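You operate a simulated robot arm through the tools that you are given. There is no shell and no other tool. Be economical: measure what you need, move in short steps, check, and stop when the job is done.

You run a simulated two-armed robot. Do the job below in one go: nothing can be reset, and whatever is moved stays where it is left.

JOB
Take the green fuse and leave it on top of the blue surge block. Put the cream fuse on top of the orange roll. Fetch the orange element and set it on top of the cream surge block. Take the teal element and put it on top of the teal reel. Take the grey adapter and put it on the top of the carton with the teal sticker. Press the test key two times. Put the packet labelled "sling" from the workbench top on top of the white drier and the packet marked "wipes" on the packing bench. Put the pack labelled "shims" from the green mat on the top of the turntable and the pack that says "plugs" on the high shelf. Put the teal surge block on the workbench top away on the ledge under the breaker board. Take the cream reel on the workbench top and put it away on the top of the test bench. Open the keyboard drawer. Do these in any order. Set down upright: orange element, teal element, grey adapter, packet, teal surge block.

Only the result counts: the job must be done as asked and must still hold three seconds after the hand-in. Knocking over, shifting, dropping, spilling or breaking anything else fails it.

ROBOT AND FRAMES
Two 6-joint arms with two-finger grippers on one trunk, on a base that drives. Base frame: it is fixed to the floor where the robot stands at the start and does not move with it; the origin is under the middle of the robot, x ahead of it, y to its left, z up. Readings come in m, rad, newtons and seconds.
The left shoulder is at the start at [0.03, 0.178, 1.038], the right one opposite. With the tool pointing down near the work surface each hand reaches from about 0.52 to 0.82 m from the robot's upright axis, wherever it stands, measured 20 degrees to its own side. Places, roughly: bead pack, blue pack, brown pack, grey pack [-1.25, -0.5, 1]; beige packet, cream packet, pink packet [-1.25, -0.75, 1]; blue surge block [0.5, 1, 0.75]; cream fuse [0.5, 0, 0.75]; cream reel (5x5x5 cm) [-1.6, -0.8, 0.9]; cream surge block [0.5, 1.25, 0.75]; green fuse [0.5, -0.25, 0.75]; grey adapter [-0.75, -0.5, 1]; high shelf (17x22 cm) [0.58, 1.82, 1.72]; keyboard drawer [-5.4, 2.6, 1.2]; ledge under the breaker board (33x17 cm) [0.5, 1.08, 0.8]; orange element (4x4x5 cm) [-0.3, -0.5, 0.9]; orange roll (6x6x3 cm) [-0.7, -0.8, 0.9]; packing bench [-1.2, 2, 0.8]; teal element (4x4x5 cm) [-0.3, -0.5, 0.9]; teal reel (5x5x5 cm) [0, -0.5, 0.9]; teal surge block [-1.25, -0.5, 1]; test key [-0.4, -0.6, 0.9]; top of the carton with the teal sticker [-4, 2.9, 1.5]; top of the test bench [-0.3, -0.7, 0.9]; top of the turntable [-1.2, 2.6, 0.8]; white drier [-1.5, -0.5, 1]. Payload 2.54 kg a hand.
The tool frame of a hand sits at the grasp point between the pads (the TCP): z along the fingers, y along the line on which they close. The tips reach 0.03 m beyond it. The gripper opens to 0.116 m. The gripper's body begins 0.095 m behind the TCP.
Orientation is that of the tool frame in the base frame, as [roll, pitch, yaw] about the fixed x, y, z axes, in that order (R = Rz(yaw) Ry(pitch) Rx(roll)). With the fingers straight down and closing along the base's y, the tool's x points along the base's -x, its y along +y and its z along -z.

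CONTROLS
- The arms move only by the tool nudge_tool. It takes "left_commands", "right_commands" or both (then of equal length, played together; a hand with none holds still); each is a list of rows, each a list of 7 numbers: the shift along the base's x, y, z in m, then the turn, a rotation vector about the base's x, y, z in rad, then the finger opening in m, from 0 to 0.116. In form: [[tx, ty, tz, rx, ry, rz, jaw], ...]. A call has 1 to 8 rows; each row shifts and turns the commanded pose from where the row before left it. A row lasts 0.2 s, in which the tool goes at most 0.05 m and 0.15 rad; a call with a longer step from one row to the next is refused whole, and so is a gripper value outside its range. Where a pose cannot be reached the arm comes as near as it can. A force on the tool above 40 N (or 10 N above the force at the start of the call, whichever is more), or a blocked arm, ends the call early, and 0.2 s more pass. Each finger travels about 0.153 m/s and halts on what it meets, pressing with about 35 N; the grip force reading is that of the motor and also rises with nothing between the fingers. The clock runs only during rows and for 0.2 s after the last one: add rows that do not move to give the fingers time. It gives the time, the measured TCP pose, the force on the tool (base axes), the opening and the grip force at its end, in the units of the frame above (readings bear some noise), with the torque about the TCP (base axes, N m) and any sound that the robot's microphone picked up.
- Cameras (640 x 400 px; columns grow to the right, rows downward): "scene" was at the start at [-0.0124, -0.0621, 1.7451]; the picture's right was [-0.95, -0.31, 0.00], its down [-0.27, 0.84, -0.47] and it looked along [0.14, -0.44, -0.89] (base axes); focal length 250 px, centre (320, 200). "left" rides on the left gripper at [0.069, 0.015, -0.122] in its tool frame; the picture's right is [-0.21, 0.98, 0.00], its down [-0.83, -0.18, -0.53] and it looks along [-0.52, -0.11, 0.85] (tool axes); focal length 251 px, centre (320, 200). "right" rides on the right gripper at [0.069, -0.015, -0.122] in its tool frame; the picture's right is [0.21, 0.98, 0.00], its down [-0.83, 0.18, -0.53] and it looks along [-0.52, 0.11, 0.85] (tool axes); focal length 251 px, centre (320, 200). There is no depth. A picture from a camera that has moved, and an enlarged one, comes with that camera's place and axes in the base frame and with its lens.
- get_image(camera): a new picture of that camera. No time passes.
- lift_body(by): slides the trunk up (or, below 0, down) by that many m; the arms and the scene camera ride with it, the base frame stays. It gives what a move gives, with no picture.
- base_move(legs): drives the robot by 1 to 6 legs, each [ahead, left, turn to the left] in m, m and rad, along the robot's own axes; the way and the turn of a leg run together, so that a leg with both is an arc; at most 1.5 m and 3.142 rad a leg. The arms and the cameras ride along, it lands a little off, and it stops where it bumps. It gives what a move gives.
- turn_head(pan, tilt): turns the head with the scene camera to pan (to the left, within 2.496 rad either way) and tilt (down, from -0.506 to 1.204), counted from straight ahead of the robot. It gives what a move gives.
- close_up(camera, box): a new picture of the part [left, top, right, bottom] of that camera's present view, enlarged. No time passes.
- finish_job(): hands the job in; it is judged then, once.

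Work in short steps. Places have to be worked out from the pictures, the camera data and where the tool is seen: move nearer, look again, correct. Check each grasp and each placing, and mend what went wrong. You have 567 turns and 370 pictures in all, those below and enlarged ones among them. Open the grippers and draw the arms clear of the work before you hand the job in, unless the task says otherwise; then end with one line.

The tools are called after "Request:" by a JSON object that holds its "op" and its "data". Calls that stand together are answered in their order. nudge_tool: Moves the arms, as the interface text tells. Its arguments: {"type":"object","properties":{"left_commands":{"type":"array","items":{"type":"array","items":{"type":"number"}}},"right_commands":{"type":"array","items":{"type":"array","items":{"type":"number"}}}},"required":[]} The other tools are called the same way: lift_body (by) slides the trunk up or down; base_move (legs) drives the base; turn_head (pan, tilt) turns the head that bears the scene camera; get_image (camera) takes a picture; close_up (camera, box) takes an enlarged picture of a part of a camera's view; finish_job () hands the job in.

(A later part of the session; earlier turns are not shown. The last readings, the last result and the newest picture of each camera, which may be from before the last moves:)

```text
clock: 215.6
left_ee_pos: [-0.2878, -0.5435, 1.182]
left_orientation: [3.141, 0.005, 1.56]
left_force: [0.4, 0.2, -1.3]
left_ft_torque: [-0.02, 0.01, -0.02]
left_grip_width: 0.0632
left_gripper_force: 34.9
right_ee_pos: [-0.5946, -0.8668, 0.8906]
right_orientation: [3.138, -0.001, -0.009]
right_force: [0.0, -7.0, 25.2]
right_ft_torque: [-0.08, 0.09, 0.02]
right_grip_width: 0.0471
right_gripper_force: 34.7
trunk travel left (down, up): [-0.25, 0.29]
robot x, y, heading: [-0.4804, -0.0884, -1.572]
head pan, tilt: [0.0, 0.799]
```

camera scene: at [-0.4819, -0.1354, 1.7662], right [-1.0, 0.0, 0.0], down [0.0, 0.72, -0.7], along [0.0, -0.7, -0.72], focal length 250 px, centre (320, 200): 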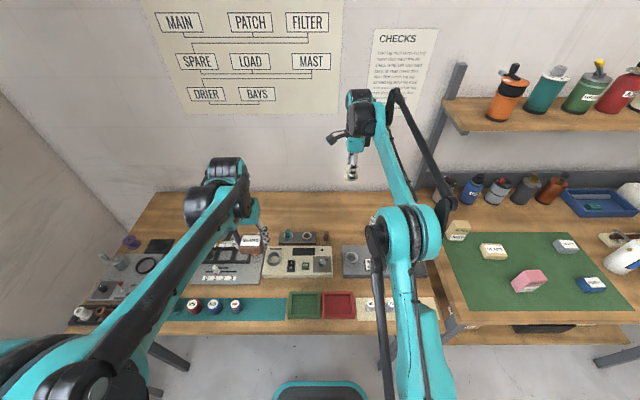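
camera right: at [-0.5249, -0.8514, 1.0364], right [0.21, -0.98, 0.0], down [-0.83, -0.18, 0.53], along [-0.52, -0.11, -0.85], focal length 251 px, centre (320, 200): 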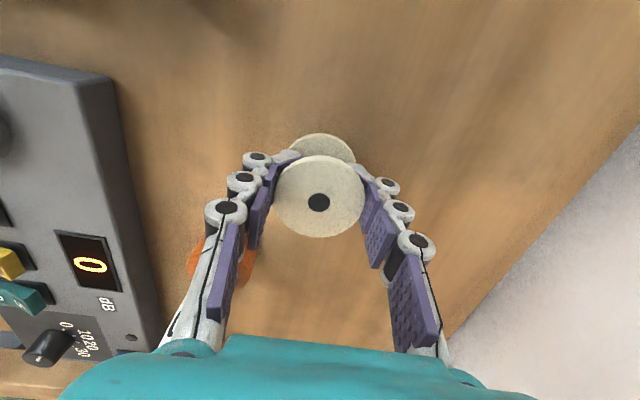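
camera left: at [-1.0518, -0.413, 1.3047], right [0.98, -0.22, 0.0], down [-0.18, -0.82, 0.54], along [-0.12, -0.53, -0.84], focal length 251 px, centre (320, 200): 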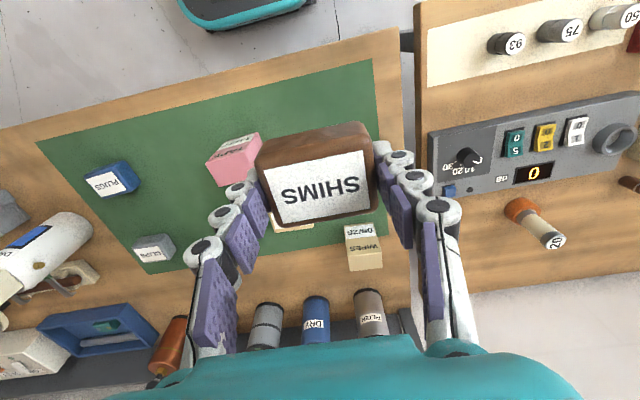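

Contact with the bench. I release and rise.

Request:
{"op": "nudge_tool", "data": {"right_commands": [[0, 0, 0.003, 0, 0, 0, 0.0], [0, 0, 0, 0, 0, 0, 0.06], [0, 0, 0, 0, 0, 0, 0.075], [0, 0, 0.03, 0, 0, 0, 0.075], [0, 0, 0.045, 0, 0, 0, 0.075], [0, 0, 0.045, 0, 0, 0, 0.075], [0, 0, 0.045, 0, 0, 0, 0.075], [0, 0.01, 0.045, 0, 0, 0, 0.075]]}}

Request:
{"op": "nudge_tool", "data": {"right_commands": [[-0.02, 0.03, 0.03, 0, 0, 0.15, 0.075], [-0.02, 0.04, 0.02, 0, 0, 0.15, 0.075], [0, 0.045, 0.01, 0, 0, 0.15, 0.075], [0, 0.045, 0, 0, 0, 0.15, 0.075], [0, 0.045, 0, 0, 0, 0.15, 0.075], [0, 0.045, 0, 0, 0, 0.15, 0.075], [0, 0.04, 0, 0, 0, 0.15, 0.075], [0, 0, 0, 0, 0, 0.15, 0.075]]}}

Request:
{"op": "get_image", "data": {"camera": "scene"}}

```text
clock: 217.4
left_ee_pos: [-0.2878, -0.5443, 1.1817]
left_orientation: [-3.141, 0.007, 1.558]
left_force: [0.2, 0.5, -1.0]
left_ft_torque: [-0.04, 0.0, 0.0]
left_grip_width: 0.0629
left_gripper_force: 34.9
right_ee_pos: [-0.5937, -0.8577, 1.1055]
right_orientation: [3.141, 0.0, -0.007]
right_force: [0.1, 0.1, 2.1]
right_ft_torque: [-0.03, 0.02, 0.01]
right_grip_width: 0.0752
right_gripper_force: 0.0
trunk travel left (down, up): [-0.25, 0.29]
robot x, y, heading: [-0.4799, -0.0828, -1.568]
head pan, tilt: [0.0, 0.799]
```

```text
clock: 219.2
left_ee_pos: [-0.2881, -0.5463, 1.1806]
left_orientation: [3.141, 0.004, 1.558]
left_force: [0.2, -1.1, -1.6]
left_ft_torque: [-0.02, -0.05, -0.02]
left_grip_width: 0.0628
left_gripper_force: 34.8
right_ee_pos: [-0.635, -0.5698, 1.1629]
right_orientation: [3.141, 0.001, 1.195]
right_force: [0.3, 0.0, -0.6]
right_ft_torque: [0.03, 0.0, 0.04]
right_grip_width: 0.075
right_gripper_force: 0.0
trunk travel left (down, up): [-0.25, 0.29]
robot x, y, heading: [-0.4819, -0.0877, -1.577]
head pan, tilt: [0.0, 0.799]
```

```text
236 pictures are left
camera scene: at [-0.482, -0.139, 1.766], right [-1.0, 0.0, 0.0], down [0.0, 0.72, -0.7], along [0.0, -0.7, -0.72], focal length 250 px, centre (320, 200)
```

scene: 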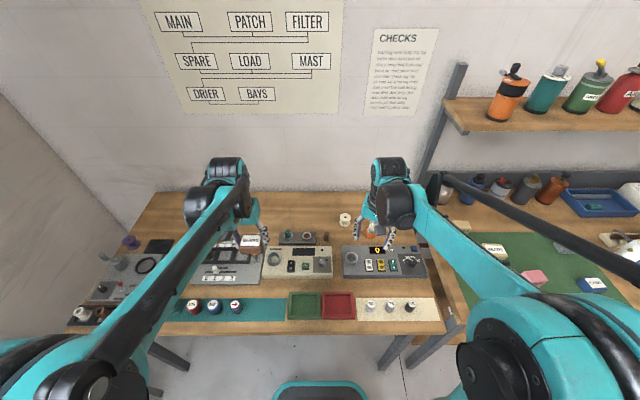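

Reel stands on the test bench. Next I take the wipes packet (≈(-1.046,-0.762)) with the right hand: finish the wrist turn and drive right.

Request:
{"op": "nudge_tool", "data": {"right_commands": [[0, 0.02, 0.02, 0, 0, 0.15, 0.09], [0, 0.02, 0.02, 0, 0, 0.15, 0.09], [0, 0.02, 0.01, 0, 0, 0.075, 0.09]], "left_commands": [[0, 0.02, 0.01, 0, 0, 0, 0], [0, 0.02, 0.01, 0, 0, 0, 0], [0, 0.02, 0.01, 0, 0, 0, 0]]}}

Request:
{"op": "base_move", "data": {"legs": [[0.05, -0.42, 0]]}}

Request:
{"op": "get_image", "data": {"camera": "right"}}

Request:
{"op": "get_image", "data": {"camera": "scene"}}

```text
clock: 220.0
left_ee_pos: [-0.2885, -0.4823, 1.2111]
left_orientation: [3.141, 0.006, 1.56]
left_force: [-0.9, 0.6, -0.8]
left_ft_torque: [-0.04, 0.01, -0.01]
left_grip_width: 0.0627
left_gripper_force: 35.3
right_ee_pos: [-0.6357, -0.5069, 1.2137]
right_orientation: [-3.141, 0.001, 1.569]
right_force: [0.2, 1.1, 0.1]
right_ft_torque: [-0.04, 0.0, 0.0]
right_grip_width: 0.0899
right_gripper_force: 0.0
trunk travel left (down, up): [-0.25, 0.29]
robot x, y, heading: [-0.4815, -0.0853, -1.573]
head pan, tilt: [0.0, 0.799]
```

```text
clock: 222.7
left_ee_pos: [-0.7191, -0.5346, 1.2109]
left_orientation: [3.138, 0.005, 1.555]
left_force: [-0.3, 0.6, -0.9]
left_ft_torque: [-0.03, -0.04, -0.04]
left_grip_width: 0.0628
left_gripper_force: 35.4
right_ee_pos: [-1.0659, -0.5577, 1.2119]
right_orientation: [-3.139, -0.001, 1.564]
right_force: [-0.3, -0.2, 0.4]
right_ft_torque: [-0.02, -0.02, 0.02]
right_grip_width: 0.09
right_gripper_force: 0.0
trunk travel left (down, up): [-0.25, 0.29]
robot x, y, heading: [-0.907, -0.1335, -1.578]
head pan, tilt: [0.0, 0.799]
```

```text
235 pictures are left
camera right: at [-1.0809, -0.4873, 1.3332], right [0.98, 0.21, 0.0], down [0.18, -0.83, 0.53], along [0.11, -0.52, -0.85], focal length 251 px, centre (320, 200)
```

right: 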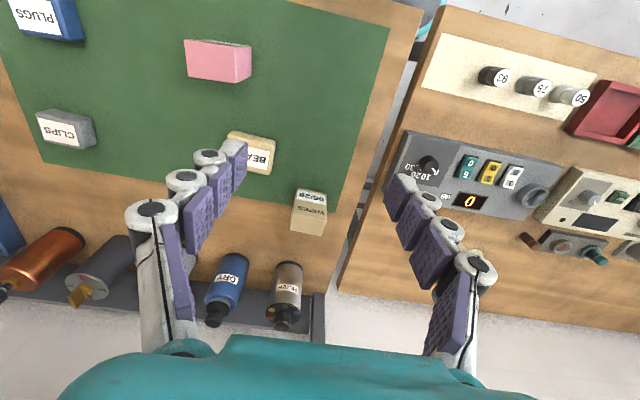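

```text
234 pictures are left
camera scene: at [-0.9117, -0.1854, 1.766], right [-1.0, 0.01, 0.0], down [0.01, 0.72, -0.7], along [-0.01, -0.7, -0.72], focal length 250 px, centre (320, 200)
```

scene: 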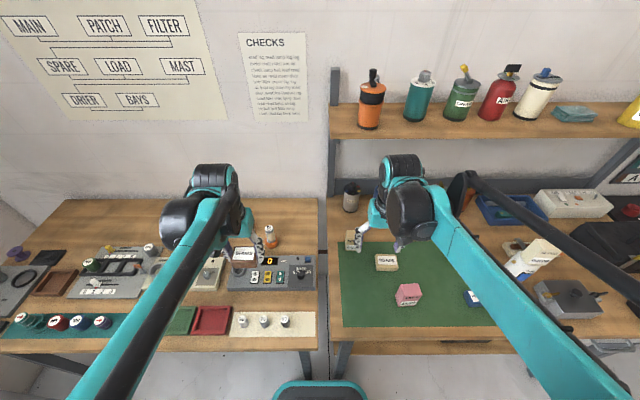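

Wipes agreed at (-1.047,-0.761). I move over it to z≈1.04 and look.

Request:
{"op": "nudge_tool", "data": {"right_commands": [[0.005, -0.045, 0, 0, 0, 0, 0.095], [0.005, -0.045, 0, 0, 0, 0, 0.095], [0.005, -0.04, -0.02, 0, 0, 0, 0.095], [0.004, -0.04, -0.02, 0, 0, 0, 0.095], [0, -0.033, -0.03, 0, 0, 0, 0.095], [0, 0, -0.045, 0, 0, 0, 0.095], [0, 0, -0.045, 0, 0, 0, 0.095], [0, 0, 0, 0, 0, 0, 0.095]]}}

Request:
{"op": "get_image", "data": {"camera": "right"}}

```text
clock: 224.4
left_ee_pos: [-0.7193, -0.5341, 1.2098]
left_orientation: [3.141, 0.004, 1.555]
left_force: [0.4, -0.6, -0.5]
left_ft_torque: [0.0, 0.02, 0.0]
left_grip_width: 0.063
left_gripper_force: 35.5
right_ee_pos: [-1.0472, -0.7601, 1.0515]
right_orientation: [-3.141, 0.001, 1.563]
right_force: [1.0, -0.2, 0.3]
right_ft_torque: [0.0, -0.02, -0.04]
right_grip_width: 0.0949
right_gripper_force: 0.1
trunk travel left (down, up): [-0.25, 0.29]
robot x, y, heading: [-0.9111, -0.1333, -1.579]
head pan, tilt: [0.0, 0.799]
```

```text
233 pictures are left
camera right: at [-1.0628, -0.6906, 1.1728], right [0.98, 0.21, 0.0], down [0.18, -0.83, 0.53], along [0.11, -0.52, -0.85], focal length 251 px, centre (320, 200)
```

right: 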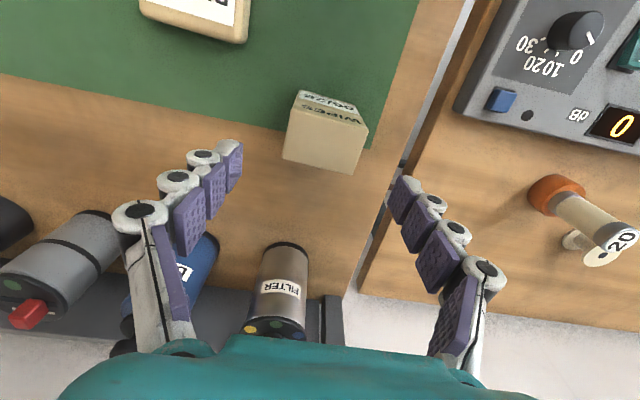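

Request:
{"op": "nudge_tool", "data": {"right_commands": [[0.003, 0.004, -0.04, 0, 0, -0.04, 0.095], [0, 0, -0.04, 0, 0, 0, 0.095], [0, 0, -0.025, 0, 0, 0, 0.095], [0, 0, 0, 0, 0, 0, 0.095]]}}

Request:
{"op": "get_image", "data": {"camera": "right"}}

```text
clock: 225.4
left_ee_pos: [-0.7182, -0.5343, 1.2105]
left_orientation: [3.141, 0.003, 1.555]
left_force: [-0.3, 0.4, -0.3]
left_ft_torque: [-0.01, 0.01, 0.02]
left_grip_width: 0.0628
left_gripper_force: 35.2
right_ee_pos: [-1.045, -0.7565, 0.9488]
right_orientation: [3.141, 0.001, 1.522]
right_force: [0.6, 0.3, 0.8]
right_ft_torque: [0.0, -0.04, -0.01]
right_grip_width: 0.0949
right_gripper_force: 0.0
trunk travel left (down, up): [-0.25, 0.29]
robot x, y, heading: [-0.9106, -0.1329, -1.574]
head pan, tilt: [0.0, 0.799]
```

```text
232 pictures are left
camera right: at [-1.056, -0.686, 1.0683], right [0.99, 0.17, 0.0], down [0.14, -0.83, 0.53], along [0.09, -0.53, -0.85], focal length 251 px, centre (320, 200)
```

right: 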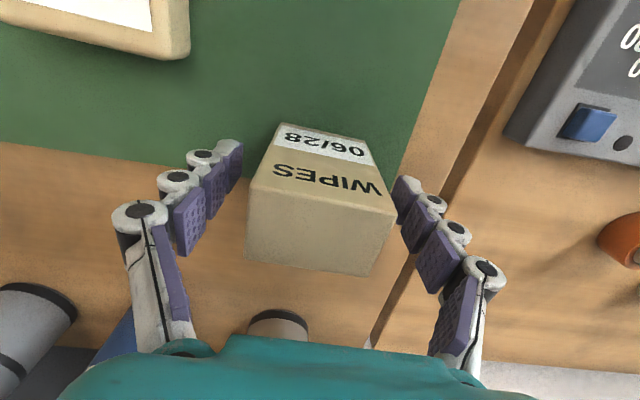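

Good position, like the sling. I lower 9 mm, close and lift.

Request:
{"op": "nudge_tool", "data": {"right_commands": [[0, 0, -0.009, 0, 0, 0, 0.095], [0, 0, 0, 0, 0, 0, 0.06], [0, 0, 0, 0, 0, 0, 0.0], [0, 0, 0, 0, 0, 0, 0.0], [0, 0, 0.03, 0, 0, 0, 0.0], [0, 0, 0.045, 0, 0, 0, 0.0], [0, 0, 0.045, 0, 0, 0, 0.0], [0, 0.01, 0.045, 0, 0, 0, 0.0]]}}

Request:
{"op": "nudge_tool", "data": {"right_commands": [[0, 0.03, 0.04, 0, 0, 0, 0.0], [0, 0.035, 0.035, 0, 0, 0, 0.0], [0, 0.045, 0.02, 0, 0, 0, 0.0], [0, 0.045, 0, 0, 0, 0, 0.0], [0, 0.045, 0, 0, 0, 0, 0.0], [0, 0.03, 0, 0, 0, 0, 0.0]]}}

Request:
{"op": "get_image", "data": {"camera": "right"}}

```text
clock: 227.2
left_ee_pos: [-0.7179, -0.5334, 1.2109]
left_orientation: [-3.141, 0.004, 1.555]
left_force: [-0.2, 1.2, -1.0]
left_ft_torque: [-0.04, -0.01, -0.03]
left_grip_width: 0.0629
left_gripper_force: 35.1
right_ee_pos: [-1.0428, -0.7445, 1.1031]
right_orientation: [-3.142, 0.001, 1.524]
right_force: [-0.1, 0.8, -1.7]
right_ft_torque: [-0.03, -0.01, -0.01]
right_grip_width: 0.0585
right_gripper_force: 34.8
trunk travel left (down, up): [-0.25, 0.29]
robot x, y, heading: [-0.9082, -0.1308, -1.579]
head pan, tilt: [0.0, 0.799]
```

```text
clock: 228.7
left_ee_pos: [-0.7183, -0.5333, 1.2097]
left_orientation: [3.141, 0.005, 1.555]
left_force: [-0.3, -0.2, -1.4]
left_ft_torque: [-0.05, -0.02, 0.0]
left_grip_width: 0.063
left_gripper_force: 35.3
right_ee_pos: [-1.0421, -0.5154, 1.1993]
right_orientation: [-3.141, 0.002, 1.524]
right_force: [0.3, 0.4, -1.0]
right_ft_torque: [0.0, 0.0, 0.0]
right_grip_width: 0.0587
right_gripper_force: 35.2
trunk travel left (down, up): [-0.25, 0.29]
robot x, y, heading: [-0.9067, -0.1328, -1.577]
head pan, tilt: [0.0, 0.799]
```

```text
231 pictures are left
camera right: at [-1.055, -0.4451, 1.3198], right [0.99, 0.17, 0.0], down [0.14, -0.83, 0.53], along [0.09, -0.53, -0.85], focal length 251 px, centre (320, 200)
```

right: 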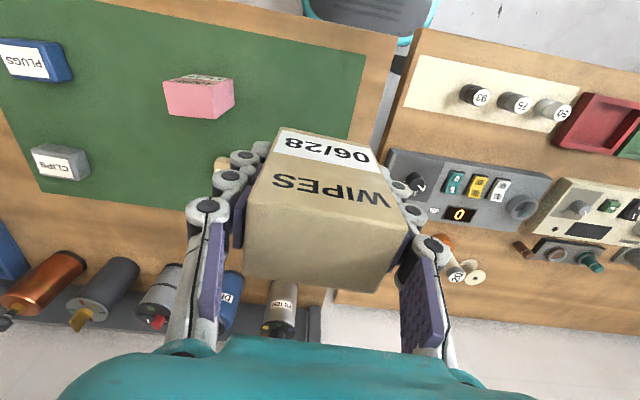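

Wipes held. I drive to the aisle by the packing bench, facing it.

Request:
{"op": "base_move", "data": {"legs": [[-0.5, 0, 0], [0, 0, -1.565], [-0.5, 0, 0], [0, -1.3, 0]]}}

Request:
{"op": "turn_head", "data": {"pan": -0.3, "tilt": 0.6}}

Request:
{"op": "get_image", "data": {"camera": "scene"}}

```text
clock: 244.1
left_ee_pos: [-0.8236, 1.4787, 1.2117]
left_orientation: [3.141, 0.003, 0.014]
left_force: [-0.1, 0.0, -1.0]
left_ft_torque: [0.02, -0.02, 0.02]
left_grip_width: 0.063
left_gripper_force: 35.2
right_ee_pos: [-0.8146, 1.8054, 1.2002]
right_orientation: [3.14, 0.0, -0.016]
right_force: [-0.4, 0.5, -0.6]
right_ft_torque: [0.01, -0.01, -0.01]
right_grip_width: 0.0587
right_gripper_force: 35.2
trunk travel left (down, up): [-0.25, 0.29]
robot x, y, heading: [-0.4289, 1.684, -3.118]
head pan, tilt: [0.0, 0.799]
```

```text
clock: 244.9
left_ee_pos: [-0.8224, 1.4784, 1.2111]
left_orientation: [-3.14, 0.004, 0.014]
left_force: [0.3, 0.5, -2.1]
left_ft_torque: [0.02, -0.02, 0.01]
left_grip_width: 0.0628
left_gripper_force: 35.3
right_ee_pos: [-0.8151, 1.8044, 1.1988]
right_orientation: [-3.141, -0.001, -0.016]
right_force: [0.0, 0.5, -0.8]
right_ft_torque: [-0.02, 0.04, 0.02]
right_grip_width: 0.059
right_gripper_force: 34.4
trunk travel left (down, up): [-0.25, 0.29]
robot x, y, heading: [-0.4274, 1.6795, -3.121]
head pan, tilt: [-0.3, 0.6]
```

```text
230 pictures are left
camera scene: at [-0.4855, 1.7047, 1.7829], right [0.27, 0.96, 0.0], down [0.54, -0.15, -0.82], along [-0.79, 0.23, -0.57], focal length 250 px, centre (320, 200)
```

scene: 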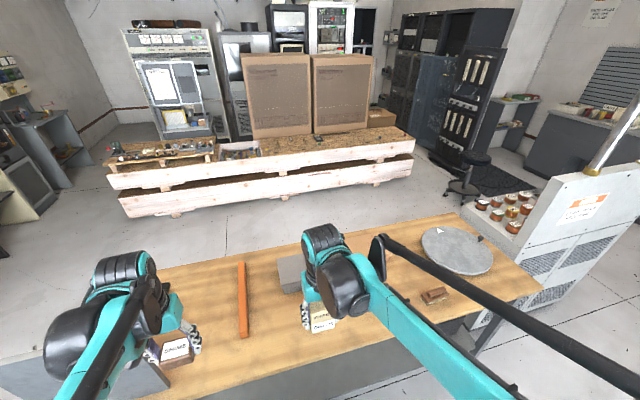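

The bench is free around (-1.05,1.80). I move the right hand above there and check.

Request:
{"op": "nudge_tool", "data": {"right_commands": [[-0.045, 0, -0.015, 0, 0, 0, 0], [-0.045, 0, -0.015, 0, 0, 0, 0], [-0.045, 0, -0.015, 0, 0, 0, 0], [-0.045, 0, -0.015, 0, 0, 0, 0], [-0.045, 0, -0.015, 0, 0, 0, 0], [0, 0, -0.04, 0, 0, 0, 0], [0, 0, 0, 0, 0, 0, 0]]}}

Request:
{"op": "get_image", "data": {"camera": "right"}}

Request:
{"op": "get_image", "data": {"camera": "scene"}}

```text
clock: 246.5
left_ee_pos: [-0.8229, 1.4791, 1.2092]
left_orientation: [-3.141, 0.005, 0.013]
left_force: [0.3, 0.4, -1.7]
left_ft_torque: [0.02, 0.0, 0.02]
left_grip_width: 0.0627
left_gripper_force: 35.2
right_ee_pos: [-1.0421, 1.8046, 1.0828]
right_orientation: [-3.141, -0.001, -0.019]
right_force: [-0.1, -0.9, -0.9]
right_ft_torque: [0.0, -0.02, 0.02]
right_grip_width: 0.0586
right_gripper_force: 34.8
trunk travel left (down, up): [-0.25, 0.29]
robot x, y, heading: [-0.4246, 1.6802, -3.12]
head pan, tilt: [-0.3, 0.6]
```

```text
229 pictures are left
camera right: at [-0.9725, 1.8177, 1.2039], right [0.2, -0.98, 0.0], down [-0.83, -0.17, 0.53], along [-0.52, -0.1, -0.85], focal length 251 px, centre (320, 200)
```

right: 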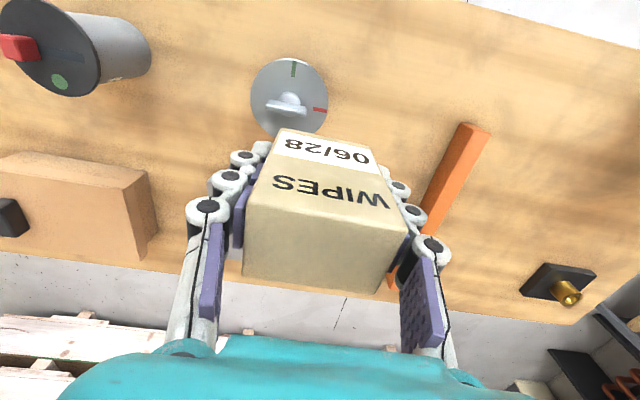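

```text
228 pictures are left
camera scene: at [-0.4855, 1.7048, 1.7829], right [0.27, 0.96, 0.0], down [0.54, -0.15, -0.82], along [-0.79, 0.23, -0.57], focal length 250 px, centre (320, 200)
```

scene: 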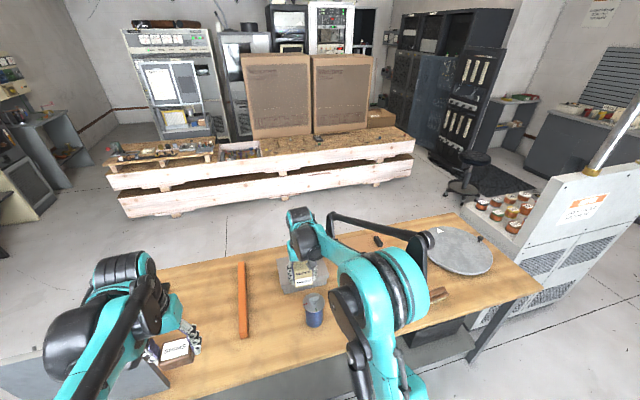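

A can stands at (-1.03,1.84), so I choose (-1.05,1.70), between it and the orange bar (y≈1.57). I shift and lower part way.

Request:
{"op": "nudge_tool", "data": {"right_commands": [[-0.005, -0.035, 0, 0, 0, 0, 0], [-0.005, -0.035, 0, 0, 0, 0, 0], [0, -0.035, 0, 0, 0, 0, 0], [0, 0, -0.045, 0, 0, 0, 0], [0, 0, -0.045, 0, 0, 0, 0], [0, 0, -0.045, 0, 0, 0, 0], [0, 0, 0, 0, 0, 0, 0]]}}

Request:
{"op": "get_image", "data": {"camera": "right"}}

Request:
{"op": "close_up", "data": {"camera": "scene", "box": [200, 220, 380, 370]}}

```text
clock: 248.1
left_ee_pos: [-0.8228, 1.4808, 1.2099]
left_orientation: [-3.141, 0.002, 0.013]
left_force: [0.0, 0.4, -0.1]
left_ft_torque: [0.0, 0.04, 0.02]
left_grip_width: 0.0627
left_gripper_force: 35.2
right_ee_pos: [-1.0496, 1.6987, 0.9492]
right_orientation: [-3.141, 0.001, -0.018]
right_force: [-0.3, -0.1, -0.7]
right_ft_torque: [-0.02, 0.02, 0.0]
right_grip_width: 0.0588
right_gripper_force: 35.2
trunk travel left (down, up): [-0.25, 0.29]
robot x, y, heading: [-0.431, 1.6819, -3.121]
head pan, tilt: [-0.3, 0.6]
```

```text
227 pictures are left
camera right: at [-0.9795, 1.7133, 1.0696], right [0.2, -0.98, 0.0], down [-0.83, -0.17, 0.53], along [-0.52, -0.1, -0.85], focal length 251 px, centre (320, 200)
```

right: 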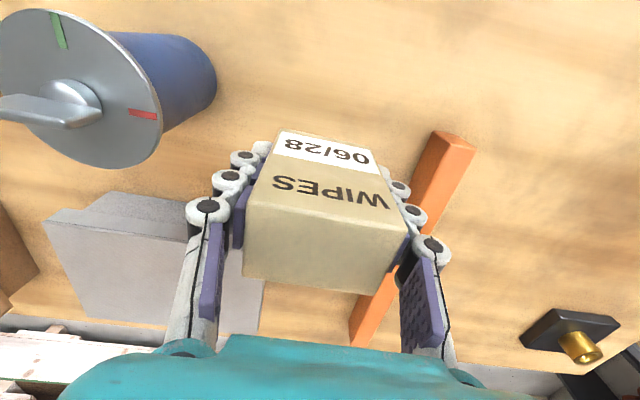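

```text
2.67 times, centred on (290, 295) of scene
camera zoom: at [-0.4845, 1.7049, 1.783], right [0.27, 0.96, 0.0], down [0.54, -0.16, -0.83], along [-0.79, 0.23, -0.56], focal length 667 px, centre (400, -53)
```

zoom: 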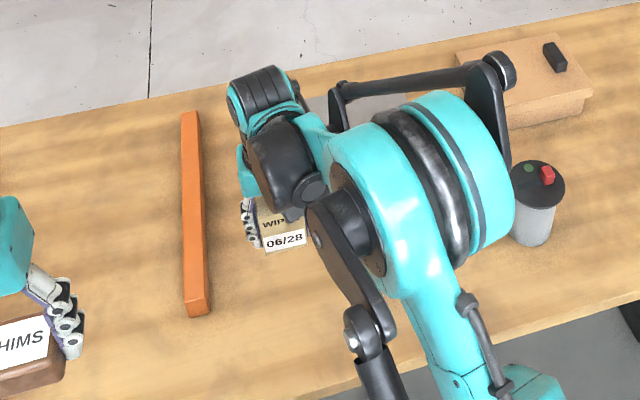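

The bar is at y≈1.57, clear. I lower toward the bench.

Request:
{"op": "nudge_tool", "data": {"right_commands": [[0, 0, -0.04, 0, 0, 0, 0], [0, 0, -0.03, 0, 0, 0, 0], [0, 0, -0.015, 0, 0, 0, 0], [0, 0, -0.006, 0, 0, 0, 0], [0, 0, 0, 0, 0, 0, 0]]}}

Request:
{"op": "get_image", "data": {"camera": "right"}}

```text
clock: 249.3
left_ee_pos: [-0.8235, 1.48, 1.2102]
left_orientation: [-3.14, 0.003, 0.015]
left_force: [0.0, -0.3, -1.5]
left_ft_torque: [-0.03, 0.01, 0.01]
left_grip_width: 0.0628
left_gripper_force: 34.6
right_ee_pos: [-1.0498, 1.7001, 0.8566]
right_orientation: [3.141, -0.001, -0.018]
right_force: [0.1, -0.5, -1.0]
right_ft_torque: [0.0, -0.01, 0.01]
right_grip_width: 0.0587
right_gripper_force: 34.6
trunk travel left (down, up): [-0.25, 0.29]
robot x, y, heading: [-0.4272, 1.6821, -3.115]
head pan, tilt: [-0.3, 0.6]
```

```text
225 pictures are left
camera right: at [-0.9804, 1.7138, 0.978], right [0.2, -0.98, 0.0], down [-0.83, -0.17, 0.53], along [-0.52, -0.1, -0.85], focal length 251 px, centre (320, 200)
```

right: 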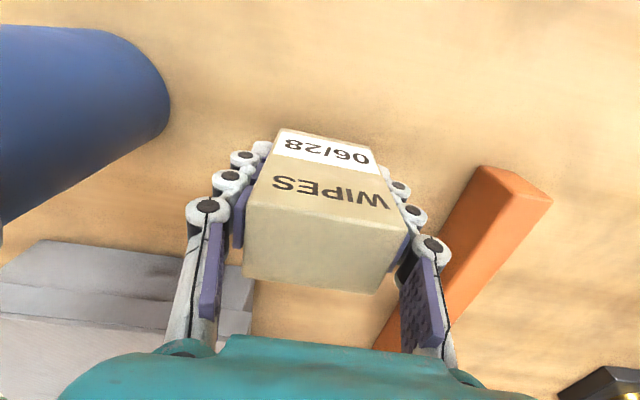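

Request:
{"op": "nudge_tool", "data": {"right_commands": [[0, 0, -0.005, 0, 0, 0, 0], [0, 0, 0, 0, 0, 0, 0]]}}

Request:
{"op": "nudge_tool", "data": {"right_commands": [[0, 0, -0.005, 0, 0, 0, 0], [0, 0, 0, 0, 0, 0, 0]]}}

Request:
{"op": "nudge_tool", "data": {"right_commands": [[0, 0, -0.005, 0, 0, 0, 0], [0, 0, 0, 0, 0, 0, 0]]}}

```text
clock: 249.9
left_ee_pos: [-0.8241, 1.479, 1.2093]
left_orientation: [3.141, 0.004, 0.014]
left_force: [-1.2, -0.4, -0.8]
left_ft_torque: [0.04, 0.0, 0.03]
left_grip_width: 0.063
left_gripper_force: 34.8
right_ee_pos: [-1.0495, 1.6996, 0.8523]
right_orientation: [-3.14, 0.001, -0.017]
right_force: [0.5, 0.3, -0.4]
right_ft_torque: [-0.03, -0.02, 0.0]
right_grip_width: 0.0585
right_gripper_force: 35.5
trunk travel left (down, up): [-0.25, 0.29]
robot x, y, heading: [-0.4263, 1.6807, -3.122]
head pan, tilt: [-0.3, 0.6]
```

```text
clock: 250.5
left_ee_pos: [-0.8224, 1.4787, 1.2092]
left_orientation: [3.14, 0.002, 0.015]
left_force: [0.9, 0.7, -1.3]
left_ft_torque: [0.0, 0.0, -0.01]
left_grip_width: 0.0629
left_gripper_force: 35.2
right_ee_pos: [-1.049, 1.7003, 0.8483]
right_orientation: [-3.14, 0.001, -0.018]
right_force: [-0.1, 0.6, -1.0]
right_ft_torque: [-0.01, 0.0, 0.02]
right_grip_width: 0.0588
right_gripper_force: 35.4
trunk travel left (down, up): [-0.25, 0.29]
robot x, y, heading: [-0.426, 1.6796, -3.118]
head pan, tilt: [-0.3, 0.6]
```

```text
clock: 251.1
left_ee_pos: [-0.8222, 1.4794, 1.2099]
left_orientation: [-3.139, 0.002, 0.013]
left_force: [0.6, 0.2, -1.2]
left_ft_torque: [-0.04, 0.01, 0.0]
left_grip_width: 0.063
left_gripper_force: 34.6
right_ee_pos: [-1.0499, 1.7002, 0.8423]
right_orientation: [-3.141, -0.001, -0.018]
right_force: [-0.5, 0.1, -0.7]
right_ft_torque: [0.0, 0.03, 0.03]
right_grip_width: 0.0586
right_gripper_force: 35.6
trunk travel left (down, up): [-0.25, 0.29]
robot x, y, heading: [-0.427, 1.6821, -3.114]
head pan, tilt: [-0.3, 0.6]
```

Request:
{"op": "nudge_tool", "data": {"right_commands": [[0, 0, -0.005, 0, 0, 0, 0], [0, 0, 0, 0, 0, 0, 0]]}}

Request:
{"op": "nudge_tool", "data": {"right_commands": [[0, 0, -0.005, 0, 0, 0, 0], [0, 0, 0, 0, 0, 0, 0]]}}

Request:
{"op": "nudge_tool", "data": {"right_commands": [[0, 0, -0.005, 0, 0, 0, 0], [0, 0, 0, 0, 0, 0, 0]]}}

Request:
{"op": "get_image", "data": {"camera": "right"}}

```text
clock: 251.7
left_ee_pos: [-0.8234, 1.4799, 1.2099]
left_orientation: [3.141, 0.003, 0.015]
left_force: [0.0, -0.2, -1.2]
left_ft_torque: [-0.03, -0.02, 0.0]
left_grip_width: 0.0627
left_gripper_force: 34.9
right_ee_pos: [-1.0497, 1.6991, 0.8383]
right_orientation: [-3.141, -0.001, -0.017]
right_force: [0.6, 1.1, -0.6]
right_ft_torque: [-0.02, -0.01, 0.0]
right_grip_width: 0.0588
right_gripper_force: 34.3
trunk travel left (down, up): [-0.25, 0.29]
robot x, y, heading: [-0.4271, 1.6833, -3.117]
head pan, tilt: [-0.3, 0.6]
```

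```text
clock: 252.3
left_ee_pos: [-0.8215, 1.4788, 1.2114]
left_orientation: [-3.14, 0.003, 0.014]
left_force: [0.4, 0.1, -0.5]
left_ft_torque: [0.01, 0.03, 0.0]
left_grip_width: 0.0629
left_gripper_force: 35.1
right_ee_pos: [-1.0487, 1.6996, 0.8354]
right_orientation: [-3.141, 0.002, -0.016]
right_force: [-5.5, -0.2, 26.6]
right_ft_torque: [-0.02, 0.11, 0.01]
right_grip_width: 0.0588
right_gripper_force: 35.4
trunk travel left (down, up): [-0.25, 0.29]
robot x, y, heading: [-0.4268, 1.6841, -3.122]
head pan, tilt: [-0.3, 0.6]
```

```text
clock: 252.9
left_ee_pos: [-0.8213, 1.4781, 1.211]
left_orientation: [3.139, 0.005, 0.015]
left_force: [0.5, 0.6, -0.4]
left_ft_torque: [0.01, -0.01, 0.0]
left_grip_width: 0.0628
left_gripper_force: 34.9
right_ee_pos: [-1.0478, 1.6989, 0.8288]
right_orientation: [3.139, 0.003, -0.017]
right_force: [-0.8, 2.4, 30.0]
right_ft_torque: [0.02, -0.02, -0.01]
right_grip_width: 0.059
right_gripper_force: 34.8
trunk travel left (down, up): [-0.25, 0.29]
robot x, y, heading: [-0.4336, 1.6823, -3.116]
head pan, tilt: [-0.3, 0.6]
```

```text
224 pictures are left
camera right: at [-0.9783, 1.7132, 0.9501], right [0.2, -0.98, 0.0], down [-0.83, -0.17, 0.54], along [-0.52, -0.1, -0.84], focal length 251 px, centre (320, 200)
```

right: 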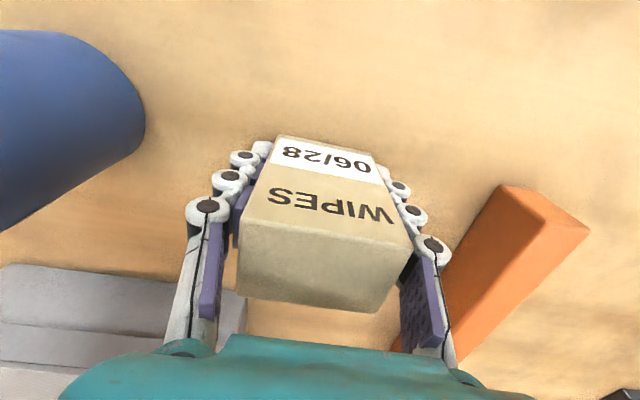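

Contact: bench at z≈0.79. I ease up, open and rise.

Request:
{"op": "nudge_tool", "data": {"right_commands": [[0, 0, 0.004, 0, 0, 0, 0.0], [0, 0, 0, 0, 0, 0, 0.068], [0, 0, 0, 0, 0, 0, 0.078], [0, 0, 0.03, 0, 0, 0, 0.078], [0, 0, 0.045, 0, 0, 0, 0.078], [0, 0, 0.045, 0, 0, 0, 0.078], [0, 0, 0.045, 0, 0, 0, 0.078], [0, 0, 0.045, 0, 0, 0, 0.078]]}}

Request:
{"op": "nudge_tool", "data": {"right_commands": [[0.03, 0, 0.035, 0, 0, 0, 0.08], [0.045, 0, 0.02, 0, 0, 0, 0.08], [0.045, 0.0, 0.02, 0, 0, 0, 0.08], [0.045, 0.0, 0.02, 0, 0, 0, 0.08], [0.045, 0.0, 0, 0, 0, 0, 0.08]]}}

Request:
{"op": "get_image", "data": {"camera": "right"}}

Request:
{"op": "get_image", "data": {"camera": "scene"}}

```text
clock: 254.7
left_ee_pos: [-0.823, 1.4787, 1.2101]
left_orientation: [3.141, 0.004, 0.014]
left_force: [-0.1, -0.2, -0.8]
left_ft_torque: [-0.03, 0.04, -0.01]
left_grip_width: 0.0629
left_gripper_force: 35.0
right_ee_pos: [-1.0474, 1.7001, 1.0428]
right_orientation: [3.141, 0.001, -0.017]
right_force: [0.0, 0.4, 0.2]
right_ft_torque: [-0.01, 0.0, 0.02]
right_grip_width: 0.0779
right_gripper_force: 0.0
trunk travel left (down, up): [-0.25, 0.29]
robot x, y, heading: [-0.4251, 1.6797, -3.119]
head pan, tilt: [-0.3, 0.6]
```

```text
clock: 255.9
left_ee_pos: [-0.8217, 1.4786, 1.2113]
left_orientation: [3.14, 0.007, 0.014]
left_force: [0.5, 0.3, -1.1]
left_ft_torque: [-0.03, 0.04, 0.05]
left_grip_width: 0.0631
left_gripper_force: 34.9
right_ee_pos: [-0.8352, 1.7011, 1.1368]
right_orientation: [3.141, 0.003, -0.018]
right_force: [0.2, -0.1, -0.2]
right_ft_torque: [-0.02, -0.02, 0.01]
right_grip_width: 0.0802
right_gripper_force: 0.2
trunk travel left (down, up): [-0.25, 0.29]
robot x, y, heading: [-0.4289, 1.6829, -3.119]
head pan, tilt: [-0.3, 0.6]
```

```text
223 pictures are left
camera right: at [-0.766, 1.7145, 1.2578], right [0.2, -0.98, 0.0], down [-0.83, -0.17, 0.53], along [-0.52, -0.1, -0.84], focal length 251 px, centre (320, 200)
```

right: 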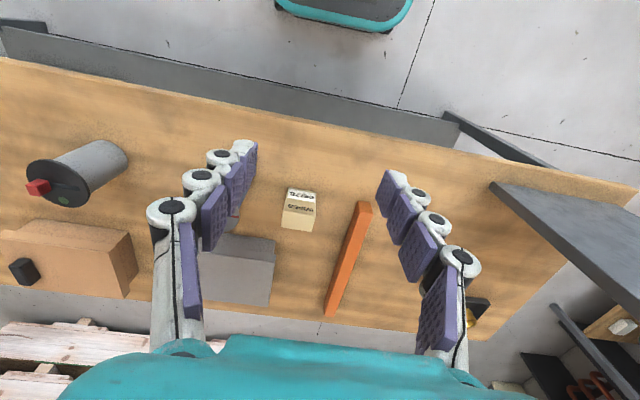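

```text
222 pictures are left
camera scene: at [-0.4836, 1.7054, 1.783], right [0.27, 0.96, 0.0], down [0.54, -0.16, -0.83], along [-0.79, 0.23, -0.56], focal length 250 px, centre (320, 200)
```

scene: 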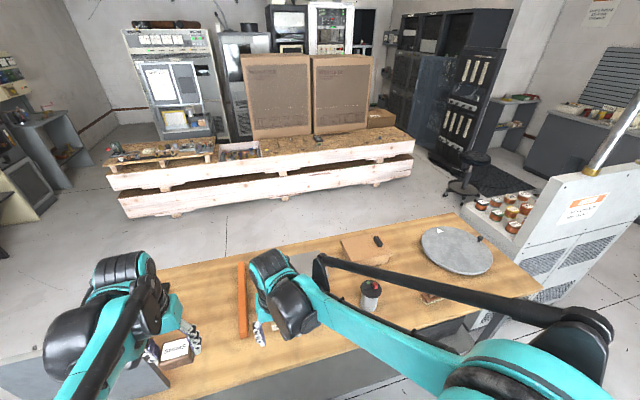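

Wipes packet stands on the packing bench. Now the shims: I drive along to the turntable.

Request:
{"op": "nudge_tool", "data": {"right_commands": [[0.03, 0, 0.03, 0, 0, 0, 0.08], [0.03, 0, 0.03, 0, 0, 0, 0.08]]}}

Request:
{"op": "base_move", "data": {"legs": [[0, -0.6, -0.02], [0, -0.48, 0]]}}

Request:
{"op": "turn_head", "data": {"pan": 0.1, "tilt": 0.8}}

Request:
{"op": "get_image", "data": {"camera": "scene"}}

Request:
{"op": "get_image", "data": {"camera": "left"}}

```text
clock: 256.5
left_ee_pos: [-0.8232, 1.4789, 1.2106]
left_orientation: [3.14, 0.005, 0.013]
left_force: [0.6, 0.1, -2.0]
left_ft_torque: [0.02, 0.02, -0.01]
left_grip_width: 0.0627
left_gripper_force: 34.5
right_ee_pos: [-0.7772, 1.7007, 1.1976]
right_orientation: [-3.142, -0.001, -0.017]
right_force: [0.3, 0.3, 0.7]
right_ft_torque: [-0.01, -0.05, 0.02]
right_grip_width: 0.0799
right_gripper_force: 0.0
trunk travel left (down, up): [-0.25, 0.29]
robot x, y, heading: [-0.4312, 1.6797, -3.116]
head pan, tilt: [-0.3, 0.6]
```

```text
clock: 262.3
left_ee_pos: [-0.8323, 2.5707, 1.2097]
left_orientation: [3.139, 0.004, -0.003]
left_force: [0.1, 0.9, -0.7]
left_ft_torque: [-0.03, -0.01, 0.01]
left_grip_width: 0.0627
left_gripper_force: 34.7
right_ee_pos: [-0.7859, 2.7904, 1.1973]
right_orientation: [-3.141, 0.0, -0.032]
right_force: [0.2, 0.2, 0.1]
right_ft_torque: [-0.05, 0.0, 0.02]
right_grip_width: 0.0798
right_gripper_force: 0.0
trunk travel left (down, up): [-0.25, 0.29]
robot x, y, heading: [-0.4305, 2.7675, -3.134]
head pan, tilt: [-0.3, 0.6]
```

```text
clock: 263.2
left_ee_pos: [-0.8324, 2.5711, 1.2098]
left_orientation: [-3.142, 0.004, -0.002]
left_force: [-0.7, 0.2, 0.0]
left_ft_torque: [0.02, 0.01, -0.02]
left_grip_width: 0.0628
left_gripper_force: 35.1
right_ee_pos: [-0.7849, 2.7898, 1.197]
right_orientation: [3.141, 0.001, -0.033]
right_force: [-0.1, -0.6, -0.7]
right_ft_torque: [0.0, -0.02, 0.04]
right_grip_width: 0.0799
right_gripper_force: 0.1
trunk travel left (down, up): [-0.25, 0.29]
robot x, y, heading: [-0.4333, 2.7692, -3.134]
head pan, tilt: [0.099, 0.799]
```

```text
221 pictures are left
camera scene: at [-0.4873, 2.7572, 1.7661], right [-0.11, 0.99, 0.0], down [0.71, 0.08, -0.7], along [-0.69, -0.07, -0.72], focal length 250 px, centre (320, 200)
```

scene: 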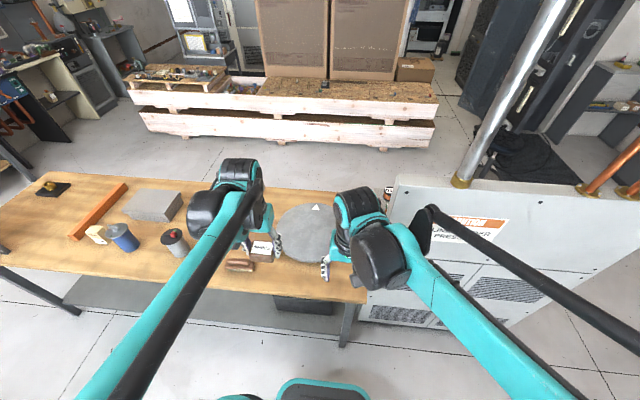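

```text
220 pictures are left
camera left: at [-0.7628, 2.5561, 1.3328], right [-0.22, -0.98, 0.0], down [-0.82, 0.18, 0.54], along [-0.52, 0.11, -0.84], focal length 251 px, centre (320, 200)
```

left: 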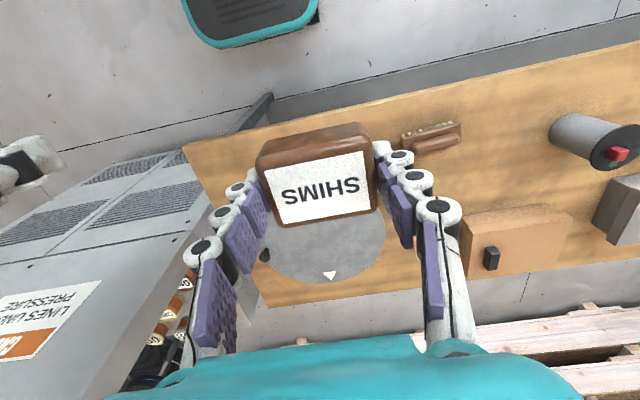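

Turntable centre ≈(-1.158,2.627). I move the shims above it.

Request:
{"op": "nudge_tool", "data": {"left_commands": [[-0.043, 0.007, -0.015, 0, 0, 0, 0], [-0.043, 0.007, -0.015, 0, 0, 0, 0], [-0.043, 0.007, -0.015, 0, 0, 0, 0], [-0.043, 0.007, -0.015, 0, 0, 0, 0], [-0.043, 0.007, -0.015, 0, 0, 0, 0], [-0.043, 0.007, -0.02, 0, 0, 0, 0], [-0.043, 0.007, -0.02, 0, 0, 0, 0], [-0.015, 0.005, -0.04, 0, 0, 0, 0]]}}

Request:
{"op": "get_image", "data": {"camera": "left"}}

Request:
{"op": "close_up", "data": {"camera": "scene", "box": [200, 140, 400, 290]}}

```text
clock: 265.0
left_ee_pos: [-1.148, 2.6242, 1.055]
left_orientation: [-3.141, 0.004, -0.001]
left_force: [0.4, 1.1, -0.8]
left_ft_torque: [0.01, -0.01, 0.01]
left_grip_width: 0.0629
left_gripper_force: 35.1
right_ee_pos: [-0.7858, 2.7892, 1.1968]
right_orientation: [3.14, 0.001, -0.034]
right_force: [-0.1, -0.5, -0.6]
right_ft_torque: [0.02, 0.0, 0.01]
right_grip_width: 0.08
right_gripper_force: 0.1
trunk travel left (down, up): [-0.25, 0.29]
robot x, y, heading: [-0.4349, 2.7656, -3.134]
head pan, tilt: [0.099, 0.799]
```

```text
219 pictures are left
camera left: at [-1.0783, 2.61, 1.1778], right [-0.22, -0.98, 0.0], down [-0.82, 0.18, 0.54], along [-0.52, 0.11, -0.84], focal length 251 px, centre (320, 200)
```

left: 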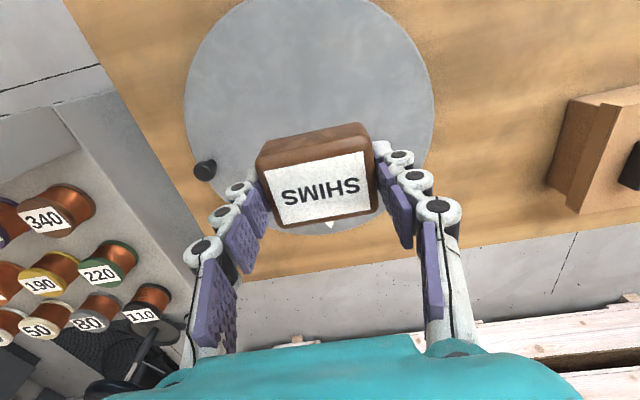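

```text
2.67 times, centred on (300, 215) of scene
camera zoom: at [-0.4887, 2.7571, 1.766], right [-0.11, 0.99, 0.0], down [0.71, 0.08, -0.7], along [-0.69, -0.07, -0.72], focal length 667 px, centre (373, 160)
```

zoom: 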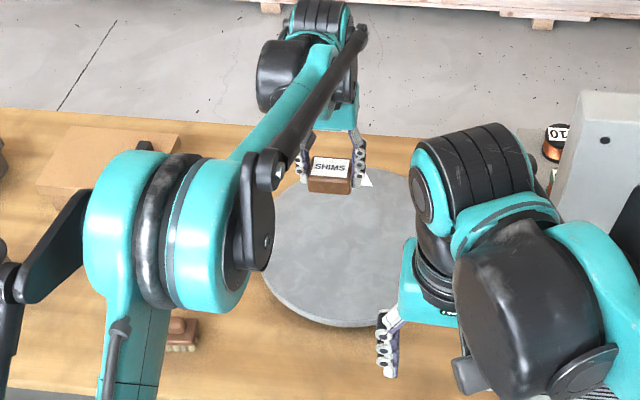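

The hand is nearly over the disc's centre. I lower and feel for contact.

Request:
{"op": "nudge_tool", "data": {"left_commands": [[0, 0.01, -0.045, 0, 0, 0, 0], [0, 0, -0.045, 0, 0, 0, 0], [0, 0, -0.045, 0, 0, 0, 0], [0, 0, -0.035, 0, 0, 0, 0], [0, 0, 0, 0, 0, 0, 0]]}}

Request:
{"op": "get_image", "data": {"camera": "left"}}

```text
clock: 266.2
left_ee_pos: [-1.1474, 2.6342, 0.8848]
left_orientation: [3.14, 0.001, -0.001]
left_force: [0.0, -0.6, -1.5]
left_ft_torque: [0.03, 0.02, 0.04]
left_grip_width: 0.0629
left_gripper_force: 35.3
right_ee_pos: [-0.7837, 2.79, 1.1956]
right_orientation: [3.141, 0.0, -0.032]
right_force: [-0.5, -0.4, 0.1]
right_ft_torque: [-0.01, 0.02, 0.01]
right_grip_width: 0.0799
right_gripper_force: 0.1
trunk travel left (down, up): [-0.25, 0.29]
robot x, y, heading: [-0.4333, 2.7698, -3.134]
head pan, tilt: [0.099, 0.799]
```

```text
217 pictures are left
camera left: at [-1.0778, 2.62, 1.0073], right [-0.22, -0.98, 0.0], down [-0.82, 0.18, 0.54], along [-0.52, 0.11, -0.84], focal length 251 px, centre (320, 200)
```

left: 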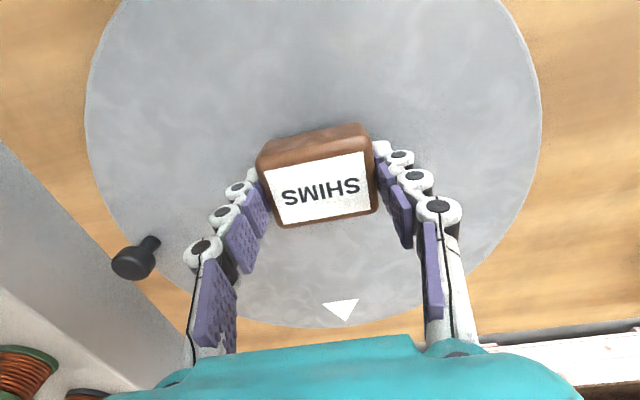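

Request:
{"op": "nudge_tool", "data": {"left_commands": [[0, 0, -0.006, 0, 0, 0, 0], [0, 0, -0.004, 0, 0, 0, 0], [0, 0, 0, 0, 0, 0, 0]]}}

Request:
{"op": "nudge_tool", "data": {"left_commands": [[0, 0, -0.004, 0, 0, 0, 0], [0, 0, -0.003, 0, 0, 0, 0], [0, 0, 0, 0, 0, 0, 0]]}}

Request:
{"op": "nudge_tool", "data": {"left_commands": [[0, 0, -0.003, 0, 0, 0, 0], [0, 0, -0.003, 0, 0, 0, 0], [0, 0, 0, 0, 0, 0, 0]]}}

```text
clock: 267.0
left_ee_pos: [-1.1482, 2.6353, 0.8752]
left_orientation: [3.139, 0.003, -0.002]
left_force: [-0.5, 0.1, -1.2]
left_ft_torque: [0.02, -0.03, 0.02]
left_grip_width: 0.0628
left_gripper_force: 35.0
right_ee_pos: [-0.7845, 2.791, 1.1961]
right_orientation: [-3.141, 0.0, -0.033]
right_force: [-0.1, 0.3, 0.3]
right_ft_torque: [-0.02, 0.04, 0.01]
right_grip_width: 0.0802
right_gripper_force: 0.0
trunk travel left (down, up): [-0.25, 0.29]
robot x, y, heading: [-0.4313, 2.7646, -3.14]
head pan, tilt: [0.099, 0.799]
```

```text
clock: 267.8
left_ee_pos: [-1.1485, 2.6348, 0.8699]
left_orientation: [3.14, 0.006, -0.003]
left_force: [-5.6, 0.3, 21.9]
left_ft_torque: [0.0, -0.23, 0.02]
left_grip_width: 0.063
left_gripper_force: 35.4
right_ee_pos: [-0.7837, 2.7913, 1.1977]
right_orientation: [-3.141, 0.002, -0.032]
right_force: [0.6, -0.6, -0.5]
right_ft_torque: [-0.01, -0.02, 0.02]
right_grip_width: 0.08
right_gripper_force: 0.1
trunk travel left (down, up): [-0.25, 0.29]
robot x, y, heading: [-0.433, 2.7691, -3.137]
head pan, tilt: [0.099, 0.799]
```

```text
clock: 268.5
left_ee_pos: [-1.1462, 2.6353, 0.8657]
left_orientation: [3.14, 0.005, -0.001]
left_force: [4.8, 0.3, 21.3]
left_ft_torque: [0.17, -0.33, -0.08]
left_grip_width: 0.0632
left_gripper_force: 35.2
right_ee_pos: [-0.7832, 2.7902, 1.1978]
right_orientation: [-3.141, 0.001, -0.034]
right_force: [-0.3, 0.5, 0.3]
right_ft_torque: [0.01, 0.04, 0.01]
right_grip_width: 0.0802
right_gripper_force: 0.0
trunk travel left (down, up): [-0.25, 0.29]
robot x, y, heading: [-0.4313, 2.7693, -3.136]
head pan, tilt: [0.099, 0.799]
stopped in row 3 (left hand): the force on the tool passed its limit at 42 N (the readings are from after the stop); the commanded pose is now the measured one
```

Contact on the turntable. I release and rise.

Request:
{"op": "nudge_tool", "data": {"left_commands": [[0, 0, 0.003, 0, 0, 0, 0.0], [0, 0, 0, 0, 0, 0, 0.073], [0, 0, 0, 0, 0, 0, 0.085], [0, 0, 0.03, 0, 0, 0, 0.085], [0, 0, 0.045, 0, 0, 0, 0.085], [0, 0, 0.045, 0, 0, 0, 0.085], [0.02, 0, 0.045, 0, 0, 0, 0.085], [0.04, 0, 0.03, 0, 0, 0, 0.085]]}}

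Request:
{"op": "nudge_tool", "data": {"left_commands": [[0.045, 0, 0.02, 0, 0, 0, 0.085], [0.045, 0, 0.02, 0, 0, 0, 0.085], [0.045, 0, 0.02, 0, 0, 0, 0.085], [0.045, 0, 0.02, 0, 0, 0, 0.085], [0.045, 0, 0.02, 0, 0, 0, 0.085]]}}

Request:
{"op": "get_image", "data": {"camera": "left"}}

Request:
{"op": "turn_head", "data": {"pan": 0.2, "tilt": 0.35}}

Request:
{"op": "get_image", "data": {"camera": "scene"}}

```text
clock: 270.3
left_ee_pos: [-1.0901, 2.6338, 1.0617]
left_orientation: [3.139, 0.007, -0.002]
left_force: [1.9, -0.1, 0.4]
left_ft_torque: [0.04, 0.05, -0.01]
left_grip_width: 0.0851
left_gripper_force: 0.0
right_ee_pos: [-0.7831, 2.7899, 1.197]
right_orientation: [3.14, 0.002, -0.033]
right_force: [0.8, -0.7, -0.3]
right_ft_torque: [-0.04, 0.05, 0.02]
right_grip_width: 0.0802
right_gripper_force: 0.1
trunk travel left (down, up): [-0.25, 0.29]
robot x, y, heading: [-0.4353, 2.7671, -3.135]
head pan, tilt: [0.099, 0.799]
```

```text
clock: 271.5
left_ee_pos: [-0.8648, 2.6361, 1.163]
left_orientation: [3.141, 0.007, -0.003]
left_force: [0.4, -0.8, 0.3]
left_ft_torque: [-0.01, 0.05, 0.01]
left_grip_width: 0.0851
left_gripper_force: 0.1
right_ee_pos: [-0.7824, 2.7892, 1.1971]
right_orientation: [-3.141, 0.002, -0.034]
right_force: [-0.1, -0.3, -0.1]
right_ft_torque: [0.0, 0.06, -0.01]
right_grip_width: 0.0802
right_gripper_force: 0.1
trunk travel left (down, up): [-0.25, 0.29]
robot x, y, heading: [-0.4368, 2.7628, -3.137]
head pan, tilt: [0.099, 0.799]
```

```text
216 pictures are left
camera left: at [-0.7941, 2.6219, 1.2854], right [-0.22, -0.98, 0.0], down [-0.82, 0.18, 0.54], along [-0.53, 0.11, -0.84], focal length 251 px, centre (320, 200)
```

left: 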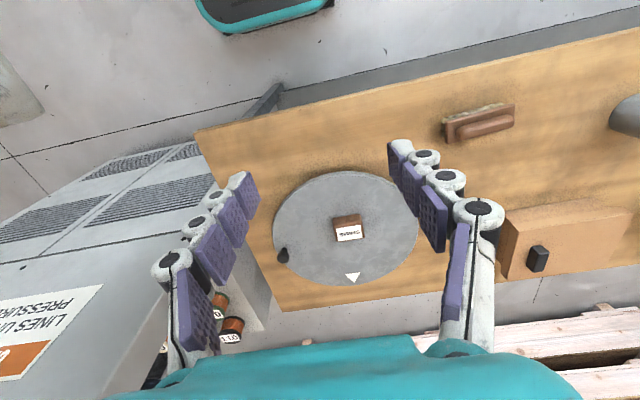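

```text
clock: 272.4
left_ee_pos: [-0.8671, 2.6367, 1.1624]
left_orientation: [3.141, 0.004, -0.001]
left_force: [0.9, 0.3, -0.3]
left_ft_torque: [-0.01, -0.03, -0.02]
left_grip_width: 0.0851
left_gripper_force: 0.1
right_ee_pos: [-0.7851, 2.7895, 1.1977]
right_orientation: [3.141, 0.003, -0.033]
right_force: [0.1, -1.1, 0.4]
right_ft_torque: [0.01, 0.02, -0.01]
right_grip_width: 0.08
right_gripper_force: 0.0
trunk travel left (down, up): [-0.25, 0.29]
robot x, y, heading: [-0.4354, 2.7699, -3.131]
head pan, tilt: [0.201, 0.351]
```

```text
215 pictures are left
camera scene: at [-0.4977, 2.7466, 1.8056], right [-0.21, 0.98, 0.0], down [0.34, 0.07, -0.94], along [-0.92, -0.19, -0.34], focal length 250 px, centre (320, 200)
```

scene: 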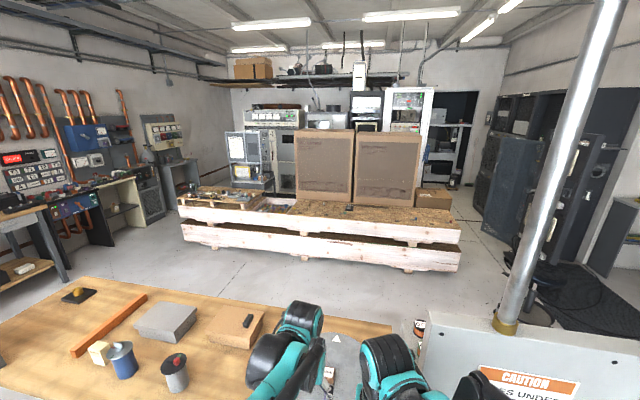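

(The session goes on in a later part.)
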